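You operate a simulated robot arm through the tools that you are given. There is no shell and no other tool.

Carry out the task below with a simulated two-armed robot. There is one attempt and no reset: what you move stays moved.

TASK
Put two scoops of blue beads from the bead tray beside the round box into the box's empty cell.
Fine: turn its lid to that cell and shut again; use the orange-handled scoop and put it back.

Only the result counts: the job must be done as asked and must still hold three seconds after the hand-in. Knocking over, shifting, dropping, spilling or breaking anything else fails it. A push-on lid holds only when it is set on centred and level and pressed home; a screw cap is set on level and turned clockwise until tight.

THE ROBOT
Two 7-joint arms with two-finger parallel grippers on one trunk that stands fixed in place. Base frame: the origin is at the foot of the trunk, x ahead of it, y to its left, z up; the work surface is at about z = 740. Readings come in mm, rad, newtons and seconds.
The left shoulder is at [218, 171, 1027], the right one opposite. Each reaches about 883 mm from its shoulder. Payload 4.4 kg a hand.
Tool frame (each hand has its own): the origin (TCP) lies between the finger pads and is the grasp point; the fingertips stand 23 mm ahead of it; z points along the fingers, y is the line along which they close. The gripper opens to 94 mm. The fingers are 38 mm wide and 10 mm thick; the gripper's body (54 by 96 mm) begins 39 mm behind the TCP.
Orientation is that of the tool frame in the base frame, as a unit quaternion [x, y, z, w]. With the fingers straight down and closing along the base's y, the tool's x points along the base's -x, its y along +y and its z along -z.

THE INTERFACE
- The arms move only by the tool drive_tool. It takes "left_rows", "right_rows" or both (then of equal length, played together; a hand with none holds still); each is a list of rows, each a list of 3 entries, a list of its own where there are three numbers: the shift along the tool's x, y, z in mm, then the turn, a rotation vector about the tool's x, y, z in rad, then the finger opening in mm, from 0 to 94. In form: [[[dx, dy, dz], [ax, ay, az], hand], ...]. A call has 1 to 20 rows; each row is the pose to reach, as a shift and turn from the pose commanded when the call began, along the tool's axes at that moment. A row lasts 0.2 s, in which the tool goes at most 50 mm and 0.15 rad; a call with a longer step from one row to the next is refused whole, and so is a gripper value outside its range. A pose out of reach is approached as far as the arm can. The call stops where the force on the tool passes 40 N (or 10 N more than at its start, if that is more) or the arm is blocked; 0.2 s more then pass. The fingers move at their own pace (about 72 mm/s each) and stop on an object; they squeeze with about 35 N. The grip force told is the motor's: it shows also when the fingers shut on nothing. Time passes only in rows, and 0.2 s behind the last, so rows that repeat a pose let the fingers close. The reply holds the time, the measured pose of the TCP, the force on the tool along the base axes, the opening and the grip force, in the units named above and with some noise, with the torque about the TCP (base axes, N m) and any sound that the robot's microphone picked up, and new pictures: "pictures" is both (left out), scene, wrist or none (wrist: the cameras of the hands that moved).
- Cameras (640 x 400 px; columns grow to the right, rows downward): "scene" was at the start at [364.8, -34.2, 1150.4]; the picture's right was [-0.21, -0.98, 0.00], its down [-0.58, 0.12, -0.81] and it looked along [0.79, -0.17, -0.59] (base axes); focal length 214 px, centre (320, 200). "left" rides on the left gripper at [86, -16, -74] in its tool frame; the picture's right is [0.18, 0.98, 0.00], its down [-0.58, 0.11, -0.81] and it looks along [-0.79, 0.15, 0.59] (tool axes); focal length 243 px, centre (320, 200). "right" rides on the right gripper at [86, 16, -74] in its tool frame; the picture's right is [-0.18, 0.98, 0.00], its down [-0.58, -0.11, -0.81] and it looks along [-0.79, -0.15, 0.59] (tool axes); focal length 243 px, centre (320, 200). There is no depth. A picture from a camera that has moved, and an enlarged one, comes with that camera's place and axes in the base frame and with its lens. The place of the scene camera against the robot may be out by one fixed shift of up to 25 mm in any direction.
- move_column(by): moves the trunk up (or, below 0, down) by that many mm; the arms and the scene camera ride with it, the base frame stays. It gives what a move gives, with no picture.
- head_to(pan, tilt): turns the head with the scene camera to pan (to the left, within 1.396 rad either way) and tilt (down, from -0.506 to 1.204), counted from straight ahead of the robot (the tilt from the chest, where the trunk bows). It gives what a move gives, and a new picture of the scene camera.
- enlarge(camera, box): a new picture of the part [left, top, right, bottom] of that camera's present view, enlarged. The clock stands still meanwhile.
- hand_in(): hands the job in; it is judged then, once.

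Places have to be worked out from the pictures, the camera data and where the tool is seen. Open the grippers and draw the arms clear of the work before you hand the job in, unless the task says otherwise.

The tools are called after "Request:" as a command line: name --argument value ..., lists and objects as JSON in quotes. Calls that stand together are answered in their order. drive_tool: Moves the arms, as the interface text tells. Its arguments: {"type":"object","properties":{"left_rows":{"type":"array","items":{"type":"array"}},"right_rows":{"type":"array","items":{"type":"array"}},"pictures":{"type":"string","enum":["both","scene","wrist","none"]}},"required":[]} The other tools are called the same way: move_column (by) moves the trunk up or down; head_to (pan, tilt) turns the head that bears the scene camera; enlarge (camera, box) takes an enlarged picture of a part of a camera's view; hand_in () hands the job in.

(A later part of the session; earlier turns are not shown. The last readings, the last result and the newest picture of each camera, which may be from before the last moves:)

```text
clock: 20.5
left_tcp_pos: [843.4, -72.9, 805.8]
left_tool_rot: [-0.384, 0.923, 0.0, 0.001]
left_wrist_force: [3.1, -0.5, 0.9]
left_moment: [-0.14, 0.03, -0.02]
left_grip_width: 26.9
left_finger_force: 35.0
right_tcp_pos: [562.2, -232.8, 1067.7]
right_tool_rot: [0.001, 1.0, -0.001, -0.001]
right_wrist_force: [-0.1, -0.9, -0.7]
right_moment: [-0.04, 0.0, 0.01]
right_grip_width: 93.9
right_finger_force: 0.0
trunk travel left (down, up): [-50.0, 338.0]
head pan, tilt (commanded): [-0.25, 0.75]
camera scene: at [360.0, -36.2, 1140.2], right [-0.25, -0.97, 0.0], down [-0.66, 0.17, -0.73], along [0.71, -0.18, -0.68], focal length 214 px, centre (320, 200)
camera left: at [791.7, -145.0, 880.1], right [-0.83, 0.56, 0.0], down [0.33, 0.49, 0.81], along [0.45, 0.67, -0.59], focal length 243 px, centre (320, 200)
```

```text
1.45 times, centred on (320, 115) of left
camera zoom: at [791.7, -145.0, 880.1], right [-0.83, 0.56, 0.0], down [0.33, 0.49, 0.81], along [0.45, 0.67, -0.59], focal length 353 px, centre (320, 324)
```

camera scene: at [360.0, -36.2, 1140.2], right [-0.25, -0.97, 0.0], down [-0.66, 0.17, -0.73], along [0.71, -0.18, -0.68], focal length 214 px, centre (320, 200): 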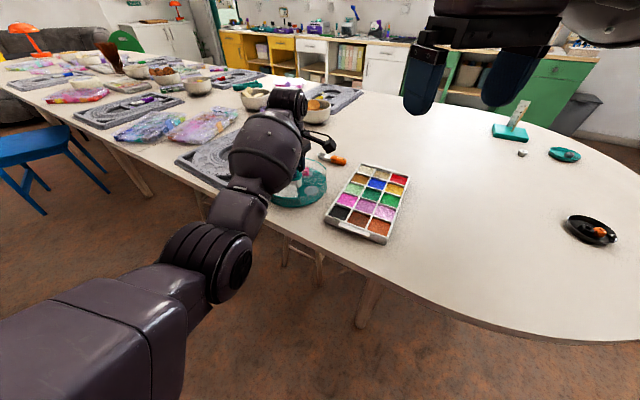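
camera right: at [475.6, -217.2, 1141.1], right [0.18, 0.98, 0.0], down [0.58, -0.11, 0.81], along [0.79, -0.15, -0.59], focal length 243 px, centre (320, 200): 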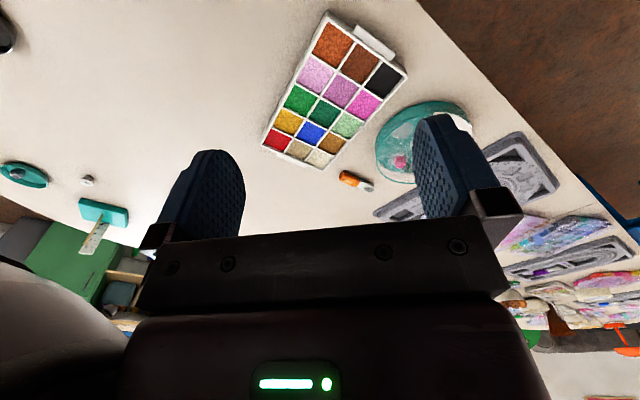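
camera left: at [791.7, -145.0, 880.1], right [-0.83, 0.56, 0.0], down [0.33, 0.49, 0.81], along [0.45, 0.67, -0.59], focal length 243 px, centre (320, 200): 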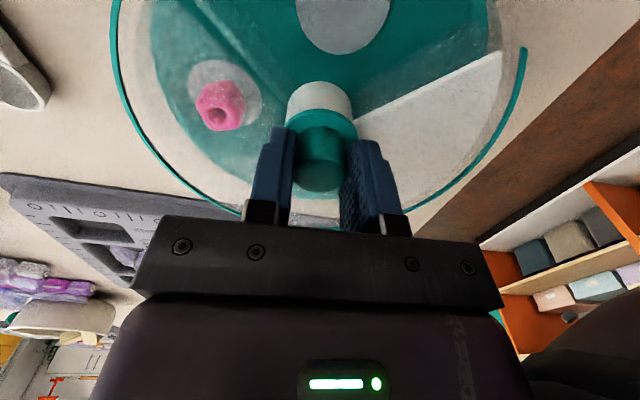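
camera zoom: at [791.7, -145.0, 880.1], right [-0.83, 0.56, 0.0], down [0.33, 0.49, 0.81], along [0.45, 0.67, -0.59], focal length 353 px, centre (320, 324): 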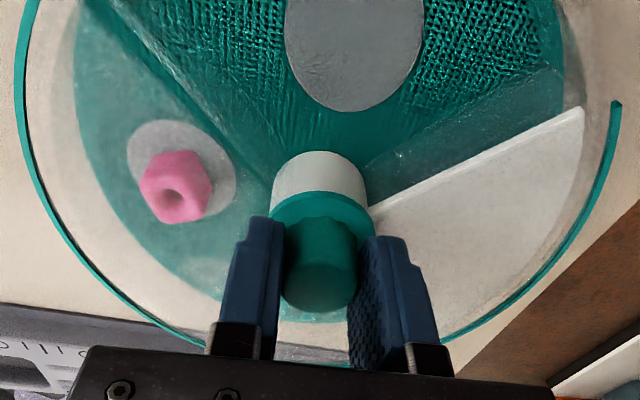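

The window now lies over the empty cell and the white sector is under the lid. I release the knob and lift the left hand straight up.

Request:
drive_tool --left_rows '[[[0, 0, 0], [0, 0, 0], 50], [[0, 0, 0], [0, 0, 0], 94], [[0, 0, 0], [0, 0, 0], 94], [[0, 0, -15], [0, 0, 0], 94], [[0, 0, -45], [0, 0, 0], 94], [[0, 0, -90], [0, 0, 0], 94], [[0, 0, -135], [0, 0, 0], 94]]' --pictures "none"

Request:
drive_tool --left_rows '[[[-8.8, 35.3, 0], [0, 0, 0.1], 94], [[-17.7, 70.7, 0], [0, 0, 0.2], 94], [[-26.5, 106, 0], [0, 0, 0.3], 94], [[-35.3, 141.4, 0], [0, 0, 0.4], 94], [[-44.2, 176.7, 0], [0, 0, 0.5], 94], [[-53, 212, 0], [0, 0, 0.6], 94], [[-61.8, 247.5, 0], [0, 0, 0.7], 94], [[-70.7, 282.8, 0], [0, 0, 0.785], 94]]' --pictures "both"

Request:
enlarge --camera "scene" --box '[250, 130, 350, 210]'

```text
clock: 22.1
left_tcp_pos: [841.7, -72.1, 940.9]
left_tool_rot: [-0.383, 0.924, 0.0, 0.001]
left_wrist_force: [-0.2, -0.5, 0.6]
left_moment: [-0.01, 0.01, -0.02]
left_grip_width: 94.1
left_finger_force: 0.2
right_tcp_pos: [560.8, -233.2, 1068.3]
right_tool_rot: [0.0, 1.0, 0.0, 0.0]
right_wrist_force: [-0.4, -0.6, 0.1]
right_moment: [0.03, -0.03, 0.0]
right_grip_width: 94.1
right_finger_force: 0.0
trunk travel left (down, up): [-50.0, 338.0]
head pan, tilt (commanded): [-0.25, 0.75]
```

```text
clock: 23.9
left_tcp_pos: [693.2, 177.9, 942.3]
left_tool_rot: [0.001, 1.0, -0.001, 0.0]
left_wrist_force: [-0.2, -0.6, -0.4]
left_moment: [0.02, 0.02, 0.01]
left_grip_width: 93.8
left_finger_force: 0.0
right_tcp_pos: [561.8, -232.8, 1067.4]
right_tool_rot: [-0.001, 1.0, 0.0, 0.0]
right_wrist_force: [0.5, -0.5, -0.3]
right_moment: [-0.01, 0.0, -0.02]
right_grip_width: 93.8
right_finger_force: 0.1
trunk travel left (down, up): [-50.0, 338.0]
head pan, tilt (commanded): [-0.25, 0.75]
camera scene: at [359.6, -36.3, 1140.4], right [-0.25, -0.97, 0.0], down [-0.66, 0.17, -0.73], along [0.71, -0.18, -0.68], focal length 214 px, centre (320, 200)
camera left: at [604.3, 162.3, 1016.8], right [-0.18, 0.98, 0.0], down [0.58, 0.11, 0.81], along [0.79, 0.15, -0.59], focal length 243 px, centre (320, 200)
```

scene: 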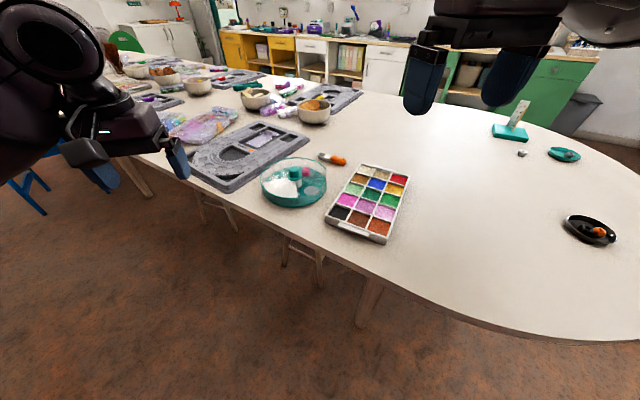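
left: 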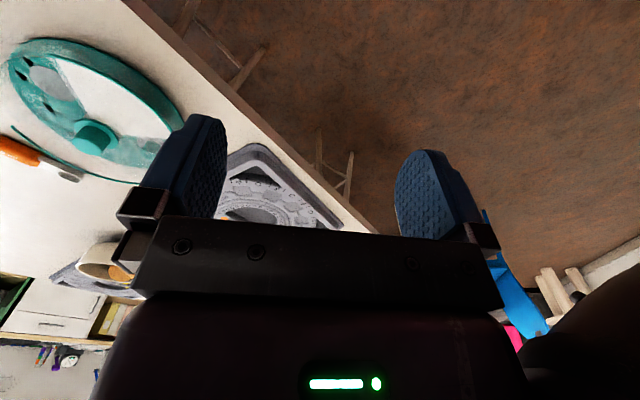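

```text
5.00 times, centred on (300, 170) of scene
camera zoom: at [359.6, -36.3, 1140.4], right [-0.25, -0.97, 0.0], down [-0.66, 0.17, -0.73], along [0.71, -0.18, -0.68], focal length 1072 px, centre (420, 350)
```

zoom: 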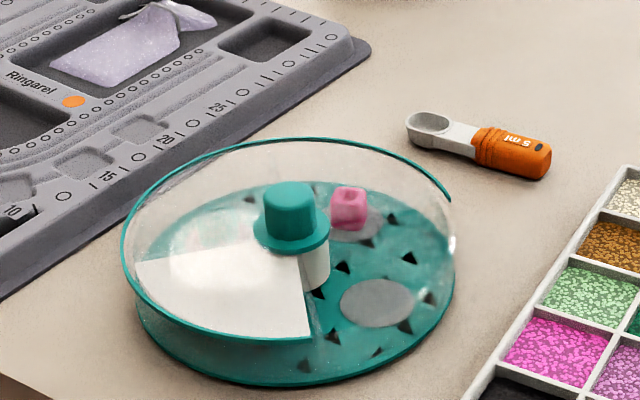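

The window is fully open over the front-right cell (centre near (804, -110)) and the box sits essentially where it was. Now I bring the right hand above the scoop handle at about (927, -230, 850), yawed so that the fingers close across the handle.

Request:
drive_tool --right_rows '[[[-36.5, 0.3, 21.7], [0, 0, -0.089], 94], [[-73, 0.6, 43.4], [0, 0, -0.178], 94], [[-109.5, 0.9, 65.1], [0, 0, -0.267], 94], [[-146, 1.2, 86.8], [0, 0, -0.356], 94], [[-182.5, 1.5, 108.5], [0, 0, -0.445], 94], [[-219, 1.8, 130.2], [0, 0, -0.534], 94], [[-255.5, 2.1, 151.9], [0, 0, -0.623], 94], [[-292, 2.4, 173.6], [0, 0, -0.712], 94], [[-328.5, 2.7, 195.3], [0, 0, -0.801], 94], [[-365, 3, 217], [0, 0, -0.89], 94]]' --pictures "both"

Request:
enlarge --camera "right" --box '[200, 0, 440, 200]'

```text
clock: 26.1
left_tcp_pos: [690.0, 180.5, 947.0]
left_tool_rot: [-0.001, 1.0, -0.001, 0.003]
left_wrist_force: [-1.2, 0.4, 1.7]
left_moment: [-0.04, -0.02, 0.01]
left_grip_width: 94.1
left_finger_force: 0.1
right_tcp_pos: [821.0, -219.8, 924.2]
right_tool_rot: [-0.352, 0.933, -0.061, 0.033]
right_wrist_force: [-0.8, 0.4, 0.5]
right_moment: [-0.05, -0.05, 0.03]
right_grip_width: 93.9
right_finger_force: 0.1
right hand out of reach, approached as far as the arm can: row 8, 9, 10
trunk travel left (down, up): [-50.0, 338.0]
head pan, tilt (commanded): [-0.25, 0.75]
camera scene: at [356.2, -34.2, 1142.2], right [-0.25, -0.97, 0.0], down [-0.66, 0.17, -0.73], along [0.71, -0.18, -0.68], focal length 214 px, centre (320, 200)
camera right: at [736.2, -257.9, 995.6], right [-0.51, 0.85, -0.13], down [0.42, 0.38, 0.82], along [0.75, 0.36, -0.55], focal length 243 px, centre (320, 200)
```

scene: 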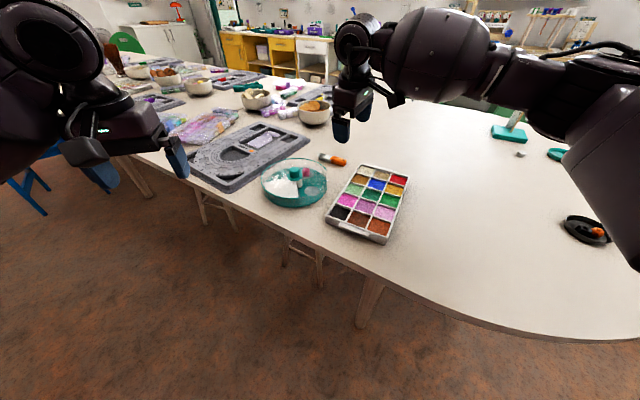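
right: 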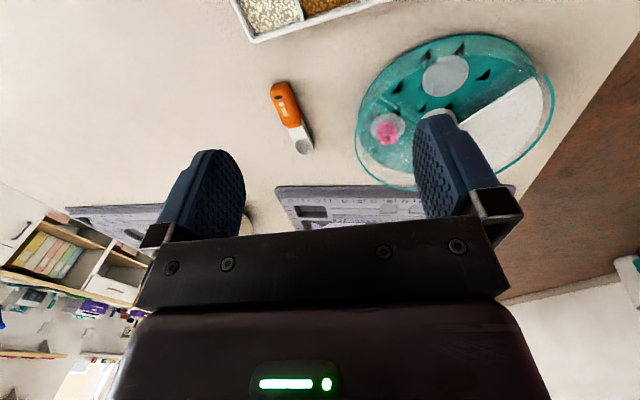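

```text
2.00 times, centred on (320, 100) of right
camera zoom: at [736.2, -257.9, 995.6], right [-0.51, 0.85, -0.13], down [0.42, 0.38, 0.82], along [0.75, 0.36, -0.55], focal length 485 px, centre (320, 400)
```

zoom: 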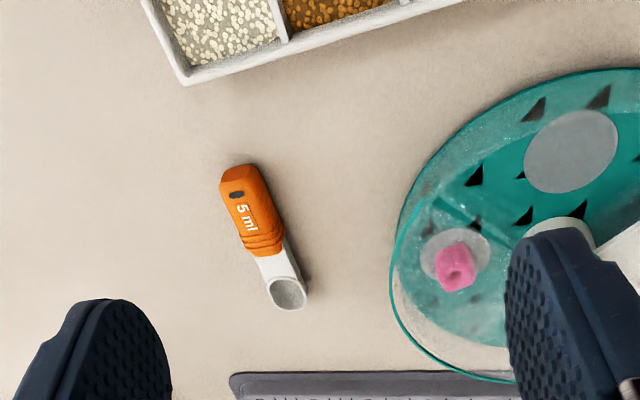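

The right arm stalled at about (821, -220, 924), short of the scoop in this posture. I try lowering the trunk, which should bring the shoulders forward and lower.

Request:
move_column --by -48

Request:
head_to --pan -0.25 --tilt 0.75

```text
clock: 27.0
left_tcp_pos: [690.9, 177.2, 893.6]
left_tool_rot: [0.0, 1.0, 0.0, 0.001]
left_wrist_force: [-0.3, -0.4, 0.0]
left_moment: [-0.01, -0.03, -0.02]
left_grip_width: 93.7
left_finger_force: 0.0
right_tcp_pos: [822.4, -221.6, 874.2]
right_tool_rot: [-0.353, 0.933, -0.059, 0.032]
right_wrist_force: [0.0, 0.9, -1.0]
right_moment: [0.02, -0.01, -0.02]
right_grip_width: 93.9
right_finger_force: 0.1
trunk travel left (down, up): [-2.0, 386.0]
head pan, tilt (commanded): [-0.25, 0.75]
```

```text
clock: 27.6
left_tcp_pos: [692.3, 177.4, 892.5]
left_tool_rot: [0.0, 1.0, 0.0, 0.0]
left_wrist_force: [-0.5, -0.3, -0.6]
left_moment: [0.02, 0.0, 0.01]
left_grip_width: 94.3
left_finger_force: 0.0
right_tcp_pos: [823.9, -221.6, 871.4]
right_tool_rot: [-0.353, 0.933, -0.058, 0.03]
right_wrist_force: [0.2, 0.1, -0.2]
right_moment: [-0.01, -0.03, 0.01]
right_grip_width: 94.1
right_finger_force: 0.1
trunk travel left (down, up): [-2.0, 386.0]
head pan, tilt (commanded): [-0.25, 0.75]
camera scene: at [391.0, -36.1, 1084.4], right [-0.25, -0.97, 0.0], down [-0.66, 0.17, -0.73], along [0.71, -0.18, -0.68], focal length 214 px, centre (320, 200)
```

scene: 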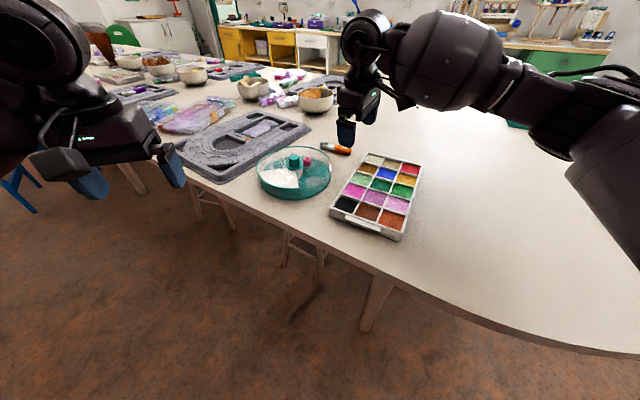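

The trunk came down and moved the shoulders about 31 mm forward. I send a small upward row to learn what pose is commanded now and whether the arm gets nearer.

Request:
drive_tool --right_rows '[[[0, 0, -20], [0, 0, 0], 94], [[0, 0, -20], [0, 0, 0], 94]]' --pictures "wrist"

```text
clock: 28.2
left_tcp_pos: [692.0, 177.9, 892.7]
left_tool_rot: [0.0, 1.0, 0.0, 0.0]
left_wrist_force: [-0.5, -0.1, 0.4]
left_moment: [-0.01, 0.0, 0.02]
left_grip_width: 94.2
left_finger_force: 0.1
right_tcp_pos: [821.8, -218.6, 891.2]
right_tool_rot: [-0.352, 0.934, -0.058, 0.03]
right_wrist_force: [-0.2, -0.6, 0.3]
right_moment: [-0.01, 0.0, 0.0]
right_grip_width: 94.0
right_finger_force: 0.1
trunk travel left (down, up): [-2.0, 386.0]
head pan, tilt (commanded): [-0.25, 0.75]
camera right: at [737.2, -258.4, 961.9], right [-0.5, 0.85, -0.12], down [0.43, 0.37, 0.82], along [0.75, 0.36, -0.56], focal length 243 px, centre (320, 200)
```

right: 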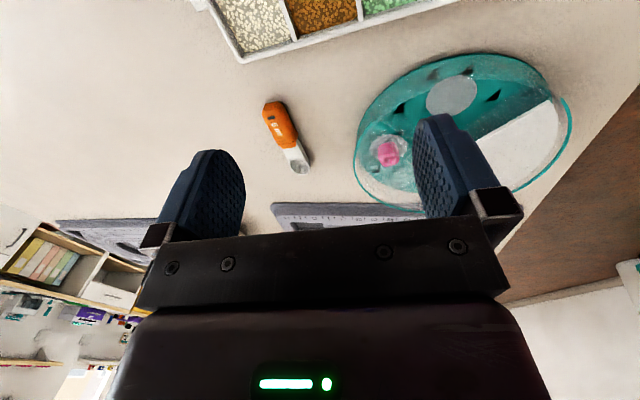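

The commanded pose follows where the arm actually is. I now lean the hand 15° so its body tips back toward the robot and handle end, with fingers pointing a little toward the bowl, and edge toward (860, -232, 880).

Request:
drive_tool --right_rows '[[[-4.9, -8.4, 4], [-0.038, -0.064, -0.038], 94], [[-9.8, -16.8, 8], [-0.076, -0.128, -0.076], 94], [[-14.8, -25.1, 11.8], [-0.114, -0.193, -0.113], 94], [[-19.7, -33.5, 15.8], [-0.152, -0.257, -0.151], 94]]' --pictures "wrist"

```text
clock: 29.2
left_tcp_pos: [691.9, 176.9, 892.8]
left_tool_rot: [0.0, 1.0, 0.0, 0.0]
left_wrist_force: [-0.5, 0.2, 0.4]
left_moment: [0.01, 0.0, 0.03]
left_grip_width: 94.3
left_finger_force: 0.1
right_tcp_pos: [807.0, -211.4, 906.6]
right_tool_rot: [-0.392, 0.917, -0.001, 0.074]
right_wrist_force: [0.5, 0.4, 0.1]
right_moment: [0.02, -0.02, 0.0]
right_grip_width: 94.4
right_finger_force: 0.2
right hand out of reach, approached as far as the arm can: row 1, 2, 3, 4
trunk travel left (down, up): [-2.0, 386.0]
head pan, tilt (commanded): [-0.25, 0.75]
camera right: at [724.0, -267.2, 967.7], right [-0.58, 0.81, -0.03], down [0.36, 0.3, 0.88], along [0.73, 0.5, -0.47], focal length 243 px, centre (320, 200)
```

right: 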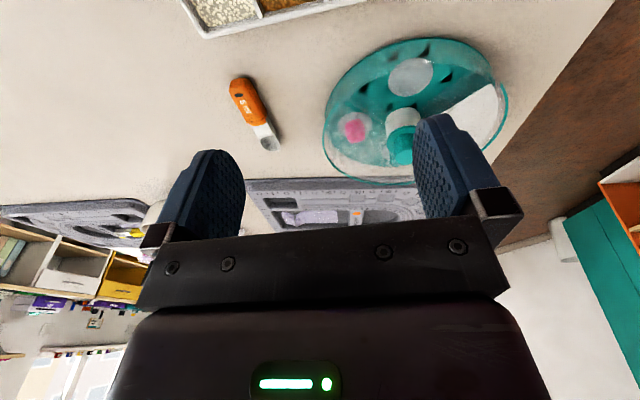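

The lean toward the handle end runs into a joint limit rather than a reach limit. I go back to fingers straight down with no yaw around (867, -230, 870) to test reach there before yawing again.

Request:
drive_tool --right_rows '[[[-3.8, -9, 7.2], [0, 0.025, 0.134], 94], [[-7.5, -17.9, 14.5], [-0.001, 0.051, 0.269], 94], [[-11.3, -26.9, 21.7], [-0.001, 0.076, 0.403], 94], [[-15.1, -35.9, 28.9], [-0.001, 0.101, 0.537], 94], [[-18.8, -44.8, 36.2], [-0.002, 0.127, 0.672], 94], [[-22.6, -53.8, 43.4], [-0.002, 0.152, 0.806], 94]]' --pictures "none"

```text
clock: 30.6
left_tcp_pos: [692.5, 176.4, 893.5]
left_tool_rot: [0.0, 1.0, 0.0, 0.0]
left_wrist_force: [-0.4, 0.7, -0.2]
left_moment: [-0.03, -0.01, 0.0]
left_grip_width: 94.2
left_finger_force: 0.1
right_tcp_pos: [867.3, -230.5, 868.1]
right_tool_rot: [0.001, 1.0, -0.001, 0.0]
right_wrist_force: [0.0, 0.1, -0.8]
right_moment: [0.02, -0.01, 0.01]
right_grip_width: 93.9
right_finger_force: 0.0
trunk travel left (down, up): [-2.0, 386.0]
head pan, tilt (commanded): [-0.25, 0.75]
```

It reached that pose exactly. I continue straight forward to (927, -230, 840) without yaw.

Request:
drive_tool --right_rows '[[[-20, 0, 9.3], [0, 0, 0], 94], [[-40, 0, 18.6], [0, 0, 0], 94], [[-60, 0.5, 28], [0, 0, 0], 94]]' --pictures "none"

```text
clock: 31.4
left_tcp_pos: [692.9, 178.2, 892.9]
left_tool_rot: [-0.001, 1.0, 0.0, 0.001]
left_wrist_force: [-0.2, -0.2, -0.8]
left_moment: [-0.03, 0.01, 0.04]
left_grip_width: 94.1
left_finger_force: 0.1
right_tcp_pos: [928.3, -230.9, 840.8]
right_tool_rot: [0.0, 1.0, 0.0, 0.001]
right_wrist_force: [0.9, -0.2, -0.2]
right_moment: [-0.01, 0.02, 0.0]
right_grip_width: 94.1
right_finger_force: 0.0
trunk travel left (down, up): [-2.0, 386.0]
head pan, tilt (commanded): [-0.25, 0.75]
```

Reach is fine at (928, -231, 841), so only the yaw is limiting. I yaw gradually here and see how far it goes.

Request:
drive_tool --right_rows '[[[0, 0, 0], [0, 0, -0.12], 94], [[0, 0, 0], [0, 0, -0.24], 94], [[0, 0, 0], [0, 0, -0.36], 94], [[0, 0, 0], [0, 0, -0.48], 94], [[0, 0, 0], [0, 0, -0.6], 94], [[0, 0, 0], [0, 0, -0.7], 94]]' --pictures "wrist"

```text
clock: 32.8
left_tcp_pos: [692.4, 178.1, 893.4]
left_tool_rot: [0.001, 1.0, -0.001, -0.001]
left_wrist_force: [0.3, -0.3, 0.0]
left_moment: [0.05, 0.03, 0.04]
left_grip_width: 94.1
left_finger_force: 0.1
right_tcp_pos: [881.9, -219.7, 849.5]
right_tool_rot: [-0.267, 0.964, 0.0, 0.0]
right_wrist_force: [0.3, -0.4, -0.7]
right_moment: [0.02, 0.03, -0.01]
right_grip_width: 94.0
right_finger_force: 0.1
right hand out of reach, approached as far as the arm can: row 4, 5, 6
trunk travel left (down, up): [-2.0, 386.0]
head pan, tilt (commanded): [-0.25, 0.75]
camera right: at [798.7, -251.1, 924.4], right [-0.34, 0.94, 0.0], down [0.56, 0.2, 0.81], along [0.76, 0.28, -0.59], focal length 243 px, centre (320, 200)
```

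right: 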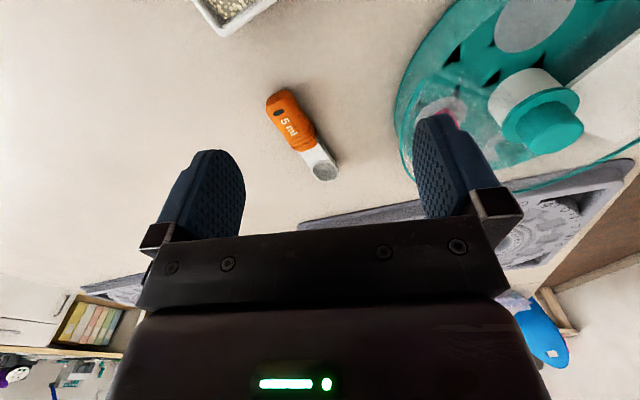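

Yaw this way trades off against extension, so I try the opposite approach: the same finger line reached by turning the hand about 129° the other way.

Request:
drive_tool --right_rows '[[[-3.8, -4.4, 0], [0, 0, 0.139], 94], [[-7.6, -8.8, 0], [0, 0, 0.278], 94], [[-11.4, -13.2, 0], [0, 0, 0.417], 94], [[-15.2, -17.6, 0], [0, 0, 0.556], 94], [[-19, -22, 0], [0, 0, 0.695], 94], [[-22.6, -26.4, 0], [0, 0, 0.834], 94], [[-22.6, -26.4, 0], [0, 0, 0.973], 94], [[-22.6, -26.4, 0], [0, 0, 1.112], 94], [[-22.6, -26.4, 0], [0, 0, 1.251], 94], [[-22.6, -26.4, 0], [0, 0, 1.39], 94], [[-22.6, -26.4, 0], [0, 0, 1.53], 94], [[-22.6, -26.4, 0], [0, 0, 1.67], 94], [[-22.6, -26.4, 0], [0, 0, 1.81], 94], [[-22.6, -26.4, 0], [0, 0, 1.95], 94]]' --pictures "both"

```text
clock: 35.8
left_tcp_pos: [691.9, 178.1, 893.1]
left_tool_rot: [0.0, 1.0, 0.0, 0.001]
left_wrist_force: [-0.3, 0.3, -0.1]
left_moment: [-0.02, -0.01, -0.01]
left_grip_width: 94.1
left_finger_force: 0.1
right_tcp_pos: [915.4, -231.4, 850.1]
right_tool_rot: [0.651, 0.759, 0.001, 0.001]
right_wrist_force: [-0.2, -0.4, 0.0]
right_moment: [0.0, 0.02, 0.0]
right_grip_width: 94.2
right_finger_force: 0.0
trunk travel left (down, up): [-2.0, 386.0]
head pan, tilt (commanded): [-0.25, 0.75]
camera scene: at [390.9, -36.1, 1084.4], right [-0.25, -0.97, 0.0], down [-0.66, 0.17, -0.73], along [0.71, -0.18, -0.68], focal length 214 px, centre (320, 200)
camera right: at [917.3, -144.3, 924.2], right [1.0, -0.03, 0.0], down [-0.02, -0.59, 0.81], along [-0.02, -0.81, -0.59], focal length 243 px, centre (320, 200)
```

scene: 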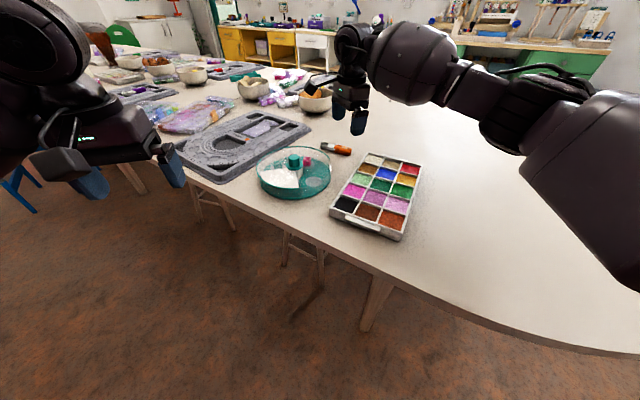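
right: 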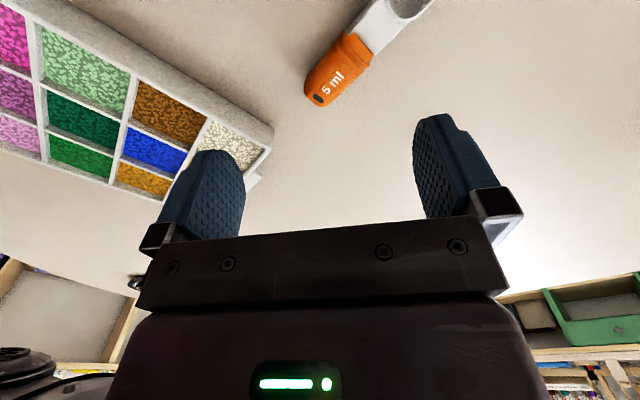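

That direction turns freely: the hand is at about 81° yaw and still at (915, -231). I continue to about 129°.

Request:
drive_tool --right_rows '[[[0, 0, 0], [0, 0, 0.139], 94], [[0, 0, 0], [0, 0, 0.278], 94], [[0, 0, 0], [0, 0, 0.417], 94], [[0, 0, 0], [0, 0, 0.556], 94], [[0, 0, 0], [0, 0, 0.695], 94], [[0, 0, 0], [0, 0, 0.834], 94]]' --pictures "both"

Request:
enlarge --camera "right" --box '[220, 0, 460, 180]'

```text
clock: 37.2
left_tcp_pos: [691.6, 178.8, 893.5]
left_tool_rot: [0.0, 1.0, 0.0, 0.0]
left_wrist_force: [0.3, -0.2, 1.1]
left_moment: [-0.02, -0.01, -0.03]
left_grip_width: 94.1
left_finger_force: 0.0
right_tcp_pos: [916.1, -231.8, 849.8]
right_tool_rot: [0.902, 0.431, 0.0, 0.0]
right_wrist_force: [0.2, -0.6, 0.2]
right_moment: [0.0, 0.01, -0.03]
right_grip_width: 94.1
right_finger_force: 0.1
trunk travel left (down, up): [-2.0, 386.0]
head pan, tilt (commanded): [-0.25, 0.75]
camera scene: at [390.9, -36.1, 1084.4], right [-0.25, -0.97, 0.0], down [-0.66, 0.17, -0.73], along [0.71, -0.18, -0.68], focal length 214 px, centre (320, 200)
camera right: at [981.8, -174.8, 924.3], right [0.65, -0.76, 0.0], down [-0.45, -0.38, 0.81], along [-0.61, -0.52, -0.59], focal length 243 px, centre (320, 200)
```

scene: 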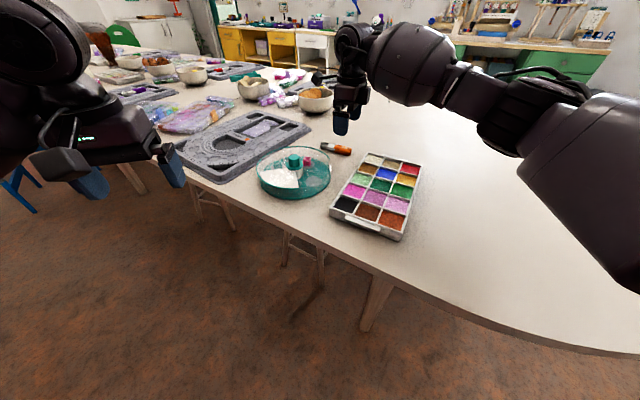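
right: 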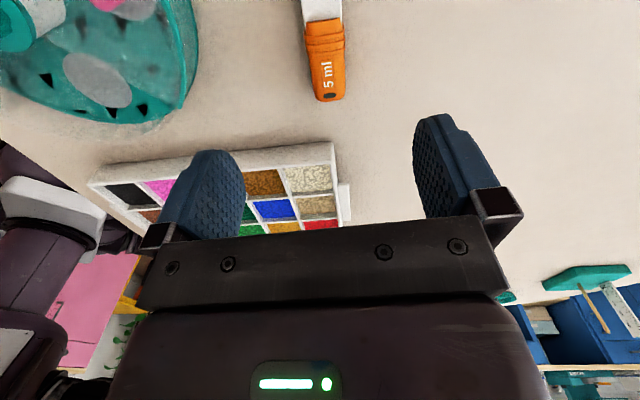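

```text
2.22 times, centred on (340, 90) of right
camera zoom: at [981.8, -174.8, 924.3], right [0.65, -0.76, 0.0], down [-0.45, -0.38, 0.81], along [-0.61, -0.52, -0.59], focal length 539 px, centre (276, 444)
```

zoom: 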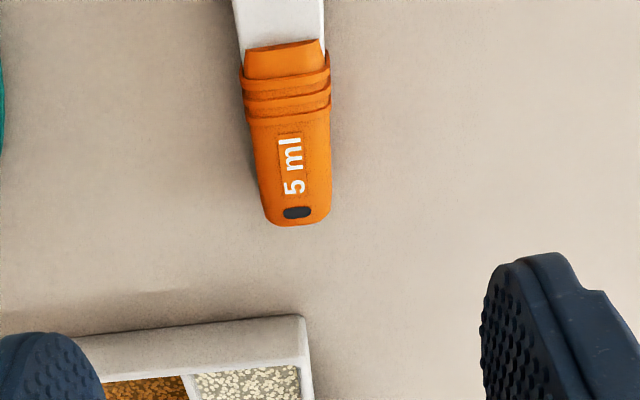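

The hand reached 129° yaw with the handle between the finger lines. The handle axis is about 3.6° off the tool x and 6.6 mm to the side, so I correct that and descend to z about 795 for a check.

Request:
drive_tool --right_rows '[[[3, 3.3, 0], [0, 0, 0.032], 94], [[6, 6.6, 0], [0, 0, 0.063], 94], [[6, 6.6, 25], [0, 0, 0.063], 94], [[6, 6.6, 45], [0, 0, 0.063], 94], [[6, 6.6, 55], [0, 0, 0.063], 94]]' --pictures "both"

Request:
enlarge --camera "right" --box '[200, 0, 460, 220]'

Request:
enlarge --camera "scene" --box '[300, 90, 400, 170]'

```text
clock: 38.4
left_tcp_pos: [693.1, 176.7, 893.6]
left_tool_rot: [0.0, 1.0, 0.001, 0.0]
left_wrist_force: [0.1, -0.2, 0.3]
left_moment: [0.04, 0.03, 0.0]
left_grip_width: 93.9
left_finger_force: 0.1
right_tcp_pos: [923.6, -230.6, 795.2]
right_tool_rot: [0.915, 0.403, 0.0, 0.0]
right_wrist_force: [-0.3, -1.1, 0.2]
right_moment: [0.01, 0.02, 0.01]
right_grip_width: 94.1
right_finger_force: 0.0
trunk travel left (down, up): [-2.0, 386.0]
head pan, tilt (commanded): [-0.25, 0.75]
camera scene: at [390.9, -36.1, 1084.4], right [-0.25, -0.97, 0.0], down [-0.66, 0.17, -0.73], along [0.71, -0.18, -0.68], focal length 214 px, centre (320, 200)
camera right: at [993.4, -177.5, 869.3], right [0.6, -0.8, 0.0], down [-0.47, -0.36, 0.81], along [-0.64, -0.48, -0.59], focal length 243 px, centre (320, 200)
```

scene: 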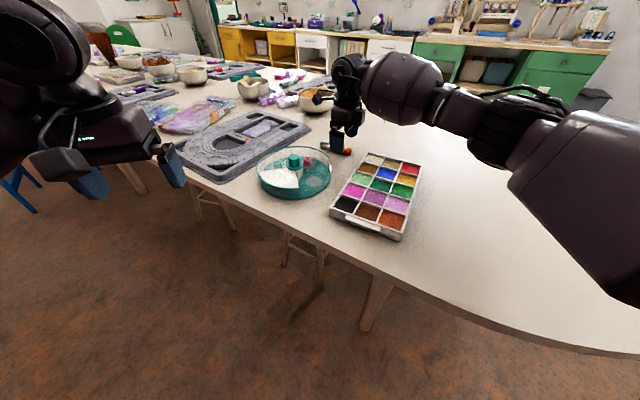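
right: 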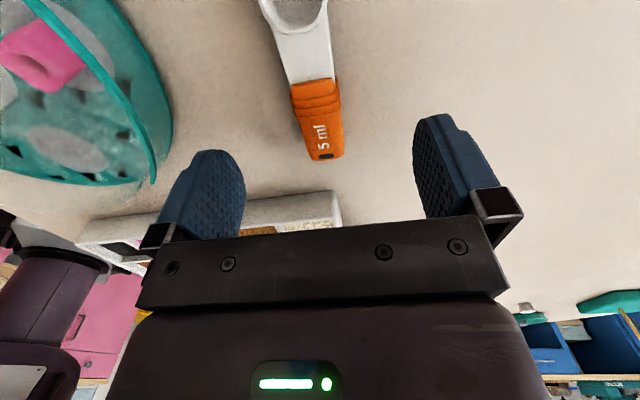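

```text
1.82 times, centred on (330, 110) of right
camera zoom: at [993.4, -177.5, 869.3], right [0.6, -0.8, 0.0], down [-0.47, -0.36, 0.81], along [-0.64, -0.48, -0.59], focal length 441 px, centre (302, 364)
```

zoom: 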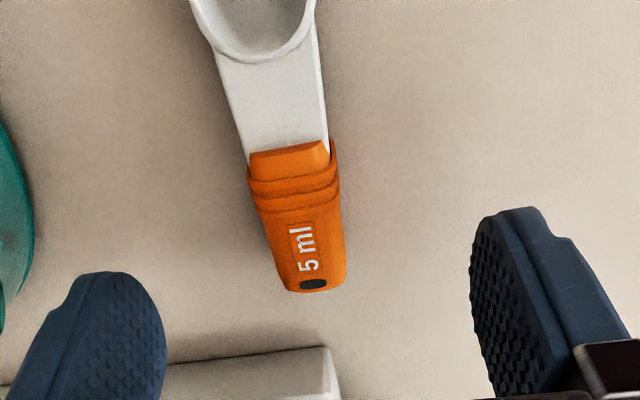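

```text
5.00 times, centred on (350, 130) of scene
camera zoom: at [390.9, -36.1, 1084.4], right [-0.25, -0.97, 0.0], down [-0.66, 0.17, -0.73], along [0.71, -0.18, -0.68], focal length 1072 px, centre (170, 550)
```

zoom: 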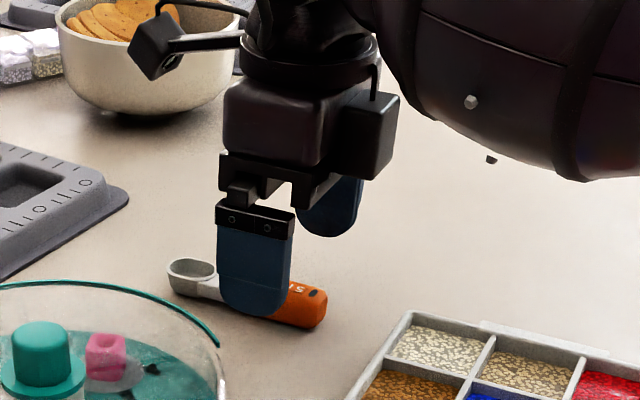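

The handle lies within about 1 mm of the finger mid-line and 1° of its axis. I descend to z about 767 (tips some 4 mm above the table) and close on the handle.

Request:
drive_tool --right_rows '[[[0, 0.6, 12], [0, 0, 0.01], 94], [[0, 1.2, 22], [0, 0, 0.02], 94], [[0, 1.2, 28], [0, 0, 0.02], 94], [[0, 1.2, 28], [0, 0, 0.02], 60], [[0, 1.2, 28], [0, 0, 0.02], 35], [[0, 1.2, 28], [0, 0, 0.02], 15], [[0, 1.2, 28], [0, 0, 0.02], 8], [[0, 1.2, 28], [0, 0, 0.02], 8]]' --pictures "both"

Request:
enlarge --camera "scene" --box '[300, 100, 400, 180]'

Request:
enlarge --camera "right" --box '[200, 0, 460, 220]'

```text
clock: 40.2
left_tcp_pos: [692.7, 177.5, 892.0]
left_tool_rot: [0.0, 1.0, 0.0, 0.0]
left_wrist_force: [-0.3, 0.0, 0.3]
left_moment: [-0.01, 0.01, 0.01]
left_grip_width: 94.1
left_finger_force: 0.0
right_tcp_pos: [924.6, -231.6, 766.8]
right_tool_rot: [0.919, 0.395, -0.001, 0.0]
right_wrist_force: [-0.3, 0.6, 0.3]
right_moment: [0.03, 0.02, 0.02]
right_grip_width: 22.0
right_finger_force: 34.9
trunk travel left (down, up): [-2.0, 386.0]
head pan, tilt (commanded): [-0.25, 0.75]
camera scene: at [390.9, -36.1, 1084.4], right [-0.25, -0.97, 0.0], down [-0.66, 0.17, -0.73], along [0.71, -0.18, -0.68], focal length 214 px, centre (320, 200)
camera right: at [995.4, -180.2, 842.0], right [0.59, -0.81, 0.0], down [-0.48, -0.35, 0.81], along [-0.65, -0.47, -0.59], focal length 243 px, centre (320, 200)
```

scene: 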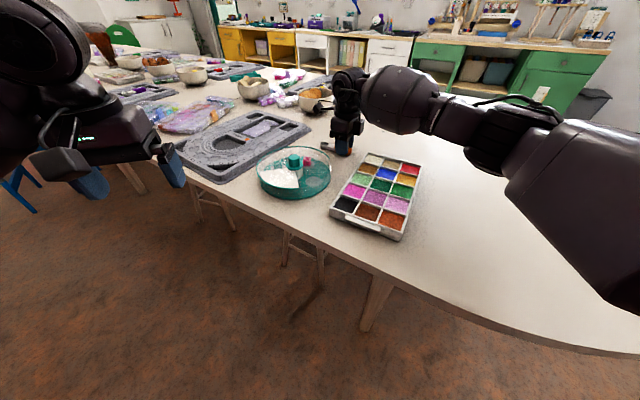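
right: 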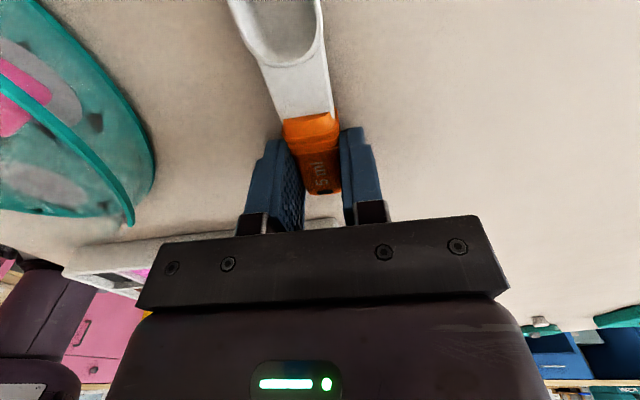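

```text
5.00 times, centred on (350, 140) of scene
camera zoom: at [390.9, -36.1, 1084.4], right [-0.25, -0.97, 0.0], down [-0.66, 0.17, -0.73], along [0.71, -0.18, -0.68], focal length 1072 px, centre (170, 500)
```

zoom: 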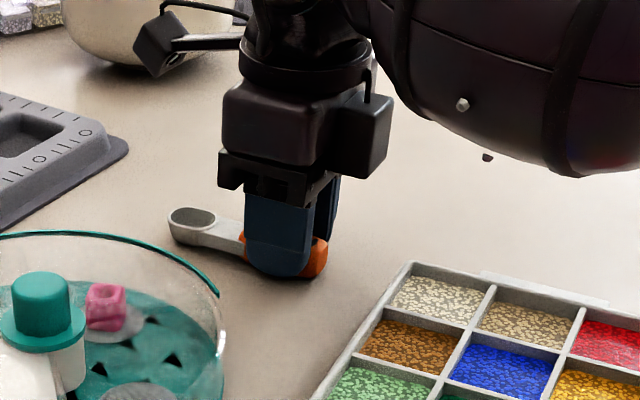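

```text
1.82 times, centred on (330, 110) of right
camera zoom: at [995.4, -180.2, 842.0], right [0.59, -0.81, 0.0], down [-0.48, -0.35, 0.81], along [-0.65, -0.47, -0.59], focal length 441 px, centre (302, 364)
```

zoom: 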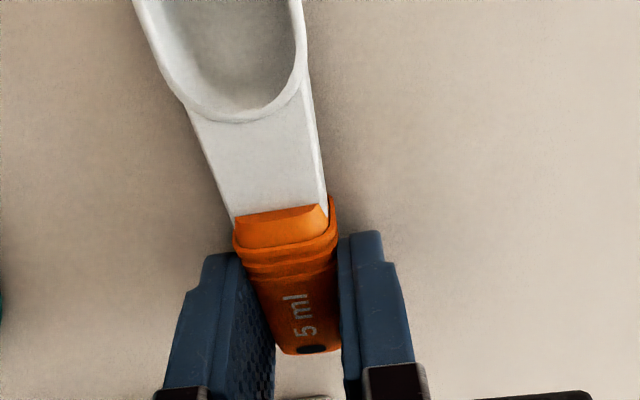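

The scoop is gripped at 22.0 mm with no side load; the pick pose to return to is TCP (924.6, -231.6, 766.8), yaw 2.33 rad. I lift it straight up 80 mm.

Request:
drive_tool --right_rows '[[[0, 0, -5], [0, 0, 0], 8], [[0, 0, -20], [0, 0, 0], 8], [[0, 0, -40], [0, 0, 0], 8], [[0, 0, -60], [0, 0, 0], 8], [[0, 0, -80], [0, 0, 0], 8]]' --pictures "both"

Request:
enlarge --camera "scene" --box '[300, 60, 400, 140]'

```text
clock: 41.4
left_tcp_pos: [693.1, 177.1, 893.1]
left_tool_rot: [0.0, 1.0, 0.0, 0.0]
left_wrist_force: [0.0, -0.3, 0.1]
left_moment: [0.07, 0.01, 0.02]
left_grip_width: 94.0
left_finger_force: 0.0
right_tcp_pos: [923.8, -232.2, 847.0]
right_tool_rot: [0.919, 0.395, 0.001, -0.001]
right_wrist_force: [0.4, -0.2, -0.3]
right_moment: [0.03, -0.03, -0.02]
right_grip_width: 21.5
right_finger_force: 35.2
trunk travel left (down, up): [-2.0, 386.0]
head pan, tilt (commanded): [-0.25, 0.75]
camera scene: at [390.6, -36.1, 1084.6], right [-0.25, -0.97, 0.0], down [-0.66, 0.17, -0.73], along [0.71, -0.18, -0.68], focal length 214 px, centre (320, 200)
camera right: at [995.4, -180.8, 921.7], right [0.59, -0.81, 0.0], down [-0.48, -0.35, 0.81], along [-0.65, -0.47, -0.59], focal length 243 px, centre (320, 200)
```

scene: 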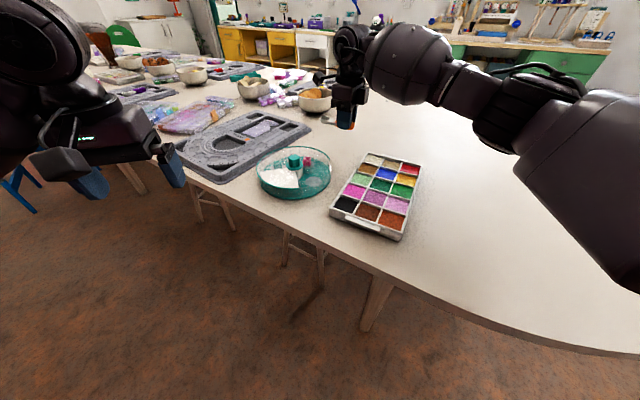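
right: 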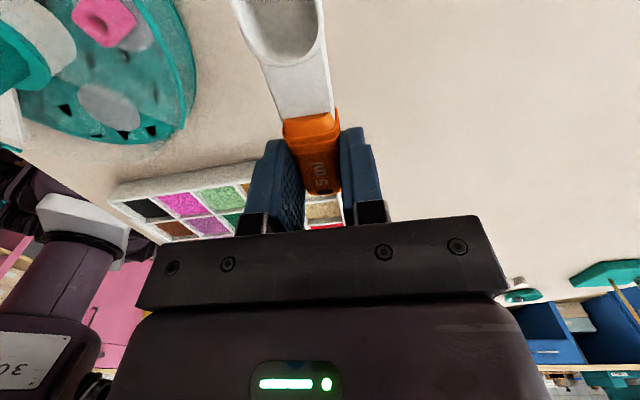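

```text
5.00 times, centred on (350, 100) of scene
camera zoom: at [390.6, -36.1, 1084.6], right [-0.25, -0.97, 0.0], down [-0.66, 0.17, -0.73], along [0.71, -0.18, -0.68], focal length 1072 px, centre (170, 700)
```

zoom: 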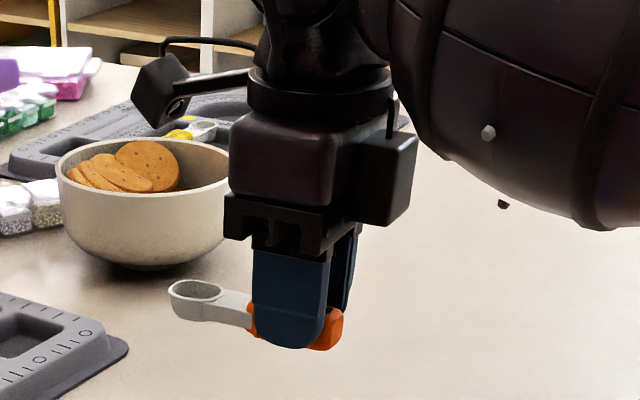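

The scoop hangs level and firm in the grip. I carry it over the tray, turning the hand to yaw 0.707 so the bowl points along the tray's long axis toward the robot, with the bowl above the blue cell at z about 880.

Request:
drive_tool --right_rows '[[[-12.1, -1.1, -2.8], [0, 0, -0.1353], 8], [[-24.1, -2.3, -5.5], [0, 0, -0.2707], 8], [[-36.2, -3.4, -8.3], [0, 0, -0.406], 8], [[-48.2, -4.5, -11], [0, 0, -0.5413], 8], [[-60.3, -5.6, -13.8], [0, 0, -0.6767], 8], [[-72.3, -6.8, -16.5], [0, 0, -0.812], 8], [[-84.4, -7.9, -19.3], [0, 0, -0.9473], 8], [[-96.4, -9, -22], [0, 0, -1.0827], 8], [[-108.5, -10.1, -24.8], [0, 0, -1.218], 8], [[-120.5, -11.3, -27.5], [0, 0, -1.3533], 8], [[-132.6, -12.4, -30.3], [0, 0, -1.4887], 8], [[-144.6, -13.5, -33], [0, 0, -1.624], 8]]' --pictures "both"

Request:
enlarge --camera "right" --box '[160, 0, 480, 200]'

Request:
enlarge --camera "scene" --box '[310, 80, 450, 250]'

```text
clock: 44.0
left_tcp_pos: [692.5, 177.4, 892.1]
left_tool_rot: [0.0, 1.0, 0.0, -0.001]
left_wrist_force: [0.5, -1.2, 0.1]
left_moment: [0.01, 0.0, -0.01]
left_grip_width: 94.5
left_finger_force: 0.0
right_tcp_pos: [814.9, -327.7, 877.6]
right_tool_rot: [0.344, 0.939, 0.0, 0.0]
right_wrist_force: [0.3, -0.2, 0.2]
right_moment: [-0.02, 0.01, 0.0]
right_grip_width: 22.0
right_finger_force: 35.1
trunk travel left (down, up): [-2.0, 386.0]
head pan, tilt (commanded): [-0.25, 0.75]
camera scene: at [390.8, -36.0, 1084.5], right [-0.25, -0.97, 0.0], down [-0.66, 0.17, -0.73], along [0.71, -0.18, -0.68], focal length 214 px, centre (320, 200)
camera right: at [759.1, -259.3, 953.4], right [0.78, 0.63, 0.0], down [0.37, -0.46, 0.81], along [0.51, -0.63, -0.59], focal length 243 px, centre (320, 200)
```

scene: 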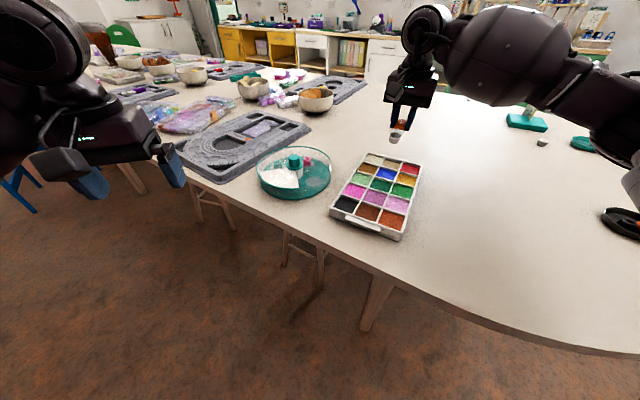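
right: 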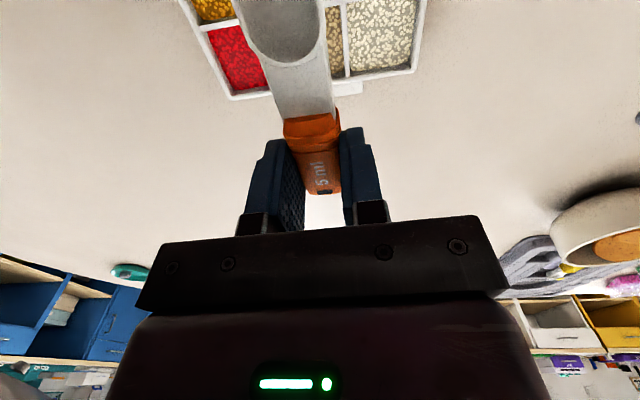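

```text
2.00 times, centred on (320, 100) of right
camera zoom: at [759.1, -259.3, 953.4], right [0.78, 0.63, 0.0], down [0.37, -0.46, 0.81], along [0.51, -0.63, -0.59], focal length 485 px, centre (320, 400)
```

zoom: 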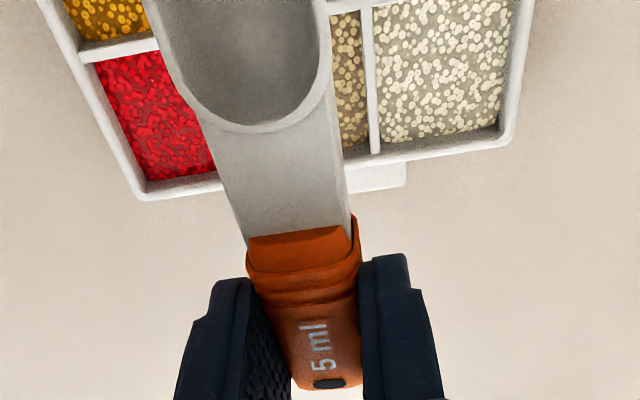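

```text
2.35 times, centred on (380, 165) of scene
camera zoom: at [390.8, -36.0, 1084.5], right [-0.25, -0.97, 0.0], down [-0.66, 0.17, -0.73], along [0.71, -0.18, -0.68], focal length 505 px, centre (179, 282)
```

zoom: 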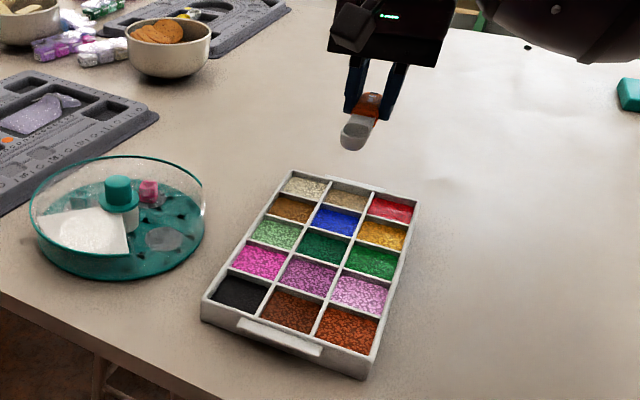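

The tray's middle column lies under the scoop line within about 2 mm. Before dipping I look closely at the blue cell to judge the wall height and bead level.

Request:
enlarge --camera "scene" --box '[355, 150, 425, 200]'

Request:
enlarge --camera "scene" --box '[380, 115, 420, 145]'

```text
8.00 times, centred on (390, 175) of scene
camera zoom: at [390.8, -36.0, 1084.5], right [-0.25, -0.97, 0.0], down [-0.66, 0.17, -0.73], along [0.71, -0.18, -0.68], focal length 1716 px, centre (-240, 400)
```

zoom: 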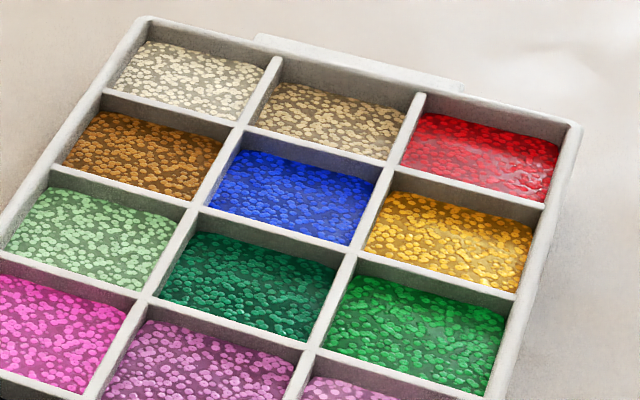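

```text
13.33 times, centred on (400, 130) of scene
camera zoom: at [390.8, -36.0, 1084.5], right [-0.25, -0.97, 0.0], down [-0.66, 0.17, -0.73], along [0.71, -0.18, -0.68], focal length 2860 px, centre (-747, 1133)
```

zoom: 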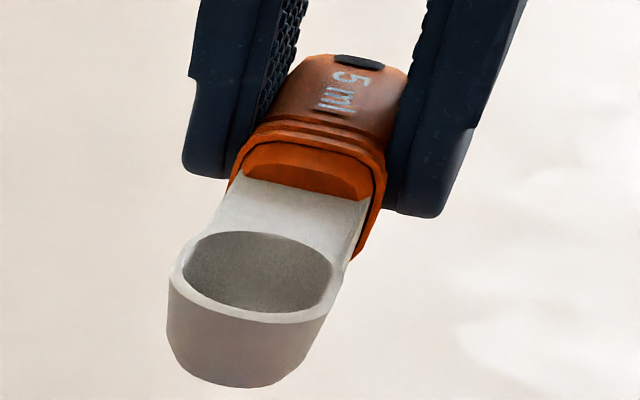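

The bead level is about 6 mm below the wall tops (z roughly 759), the cell is about 45 mm square inside, and its centre is near (766, -289.5), right under the bowl. I test a 45° nose-down tilt in the air, keeping the bowl above the cell.

Request:
drive_tool --right_rows '[[[1.6, -0.4, -8], [0, -0.131, 0], 8], [[4.2, -0.8, -15.8], [0, -0.262, 0], 8], [[7.8, -1.2, -23.1], [0, -0.393, 0], 8], [[12.3, -1.6, -29.9], [0, -0.524, 0], 8], [[17.7, -2, -36.1], [0, -0.654, 0], 8], [[23.8, -2.4, -41.5], [0, -0.785, 0], 8]]' --pictures "both"

Request:
enlarge --camera "scene" --box '[340, 70, 440, 210]'

```text
clock: 45.4
left_tcp_pos: [693.4, 178.4, 892.9]
left_tool_rot: [0.0, 1.0, 0.0, 0.0]
left_wrist_force: [-0.2, 0.6, -0.5]
left_moment: [0.04, 0.0, -0.04]
left_grip_width: 93.9
left_finger_force: 0.1
right_tcp_pos: [794.8, -312.9, 921.2]
right_tool_rot: [0.319, 0.867, -0.131, 0.36]
right_wrist_force: [-0.8, -0.1, -0.6]
right_moment: [-0.01, -0.01, 0.0]
right_grip_width: 21.4
right_finger_force: 34.8
trunk travel left (down, up): [-2.0, 386.0]
head pan, tilt (commanded): [-0.25, 0.75]
camera scene: at [390.9, -36.1, 1084.4], right [-0.25, -0.97, 0.0], down [-0.66, 0.17, -0.73], along [0.71, -0.18, -0.68], focal length 214 px, centre (320, 200)
camera right: at [718.5, -227.8, 912.9], right [0.74, 0.66, 0.13], down [-0.19, 0.02, 0.98], along [0.65, -0.75, 0.14], focal length 243 px, centre (320, 200)
```

scene: 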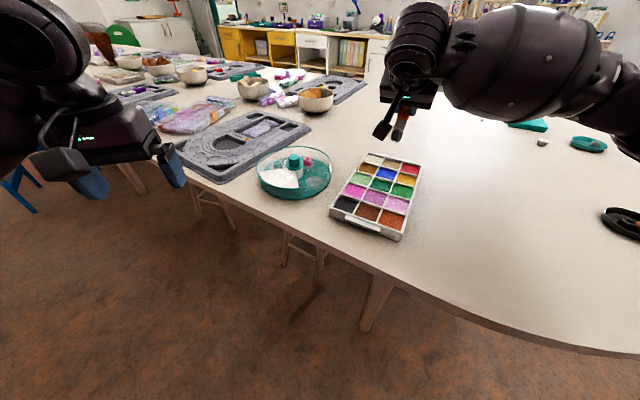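
right: 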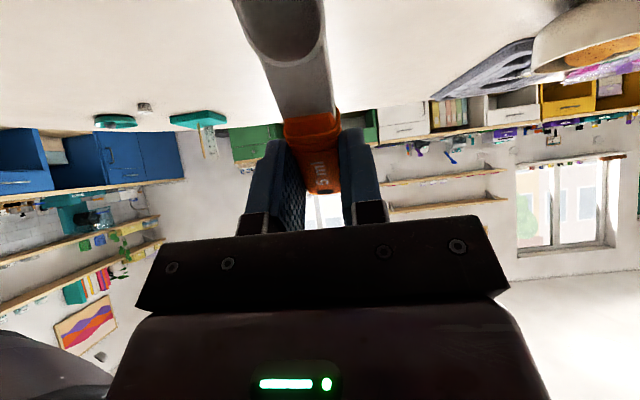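

```text
2.86 times, centred on (390, 140) of scene
camera zoom: at [390.9, -36.1, 1084.4], right [-0.25, -0.97, 0.0], down [-0.66, 0.17, -0.73], along [0.71, -0.18, -0.68], focal length 613 px, centre (120, 371)
```

zoom: 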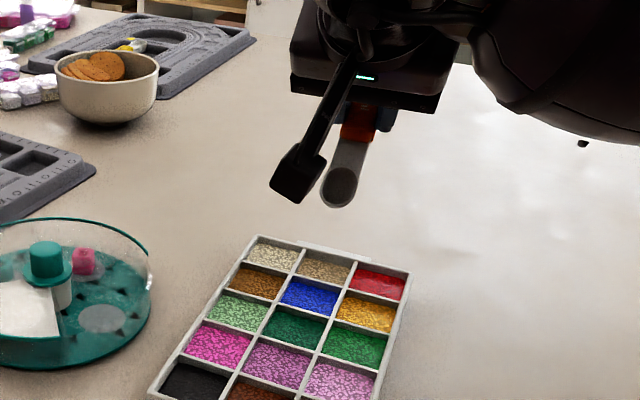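

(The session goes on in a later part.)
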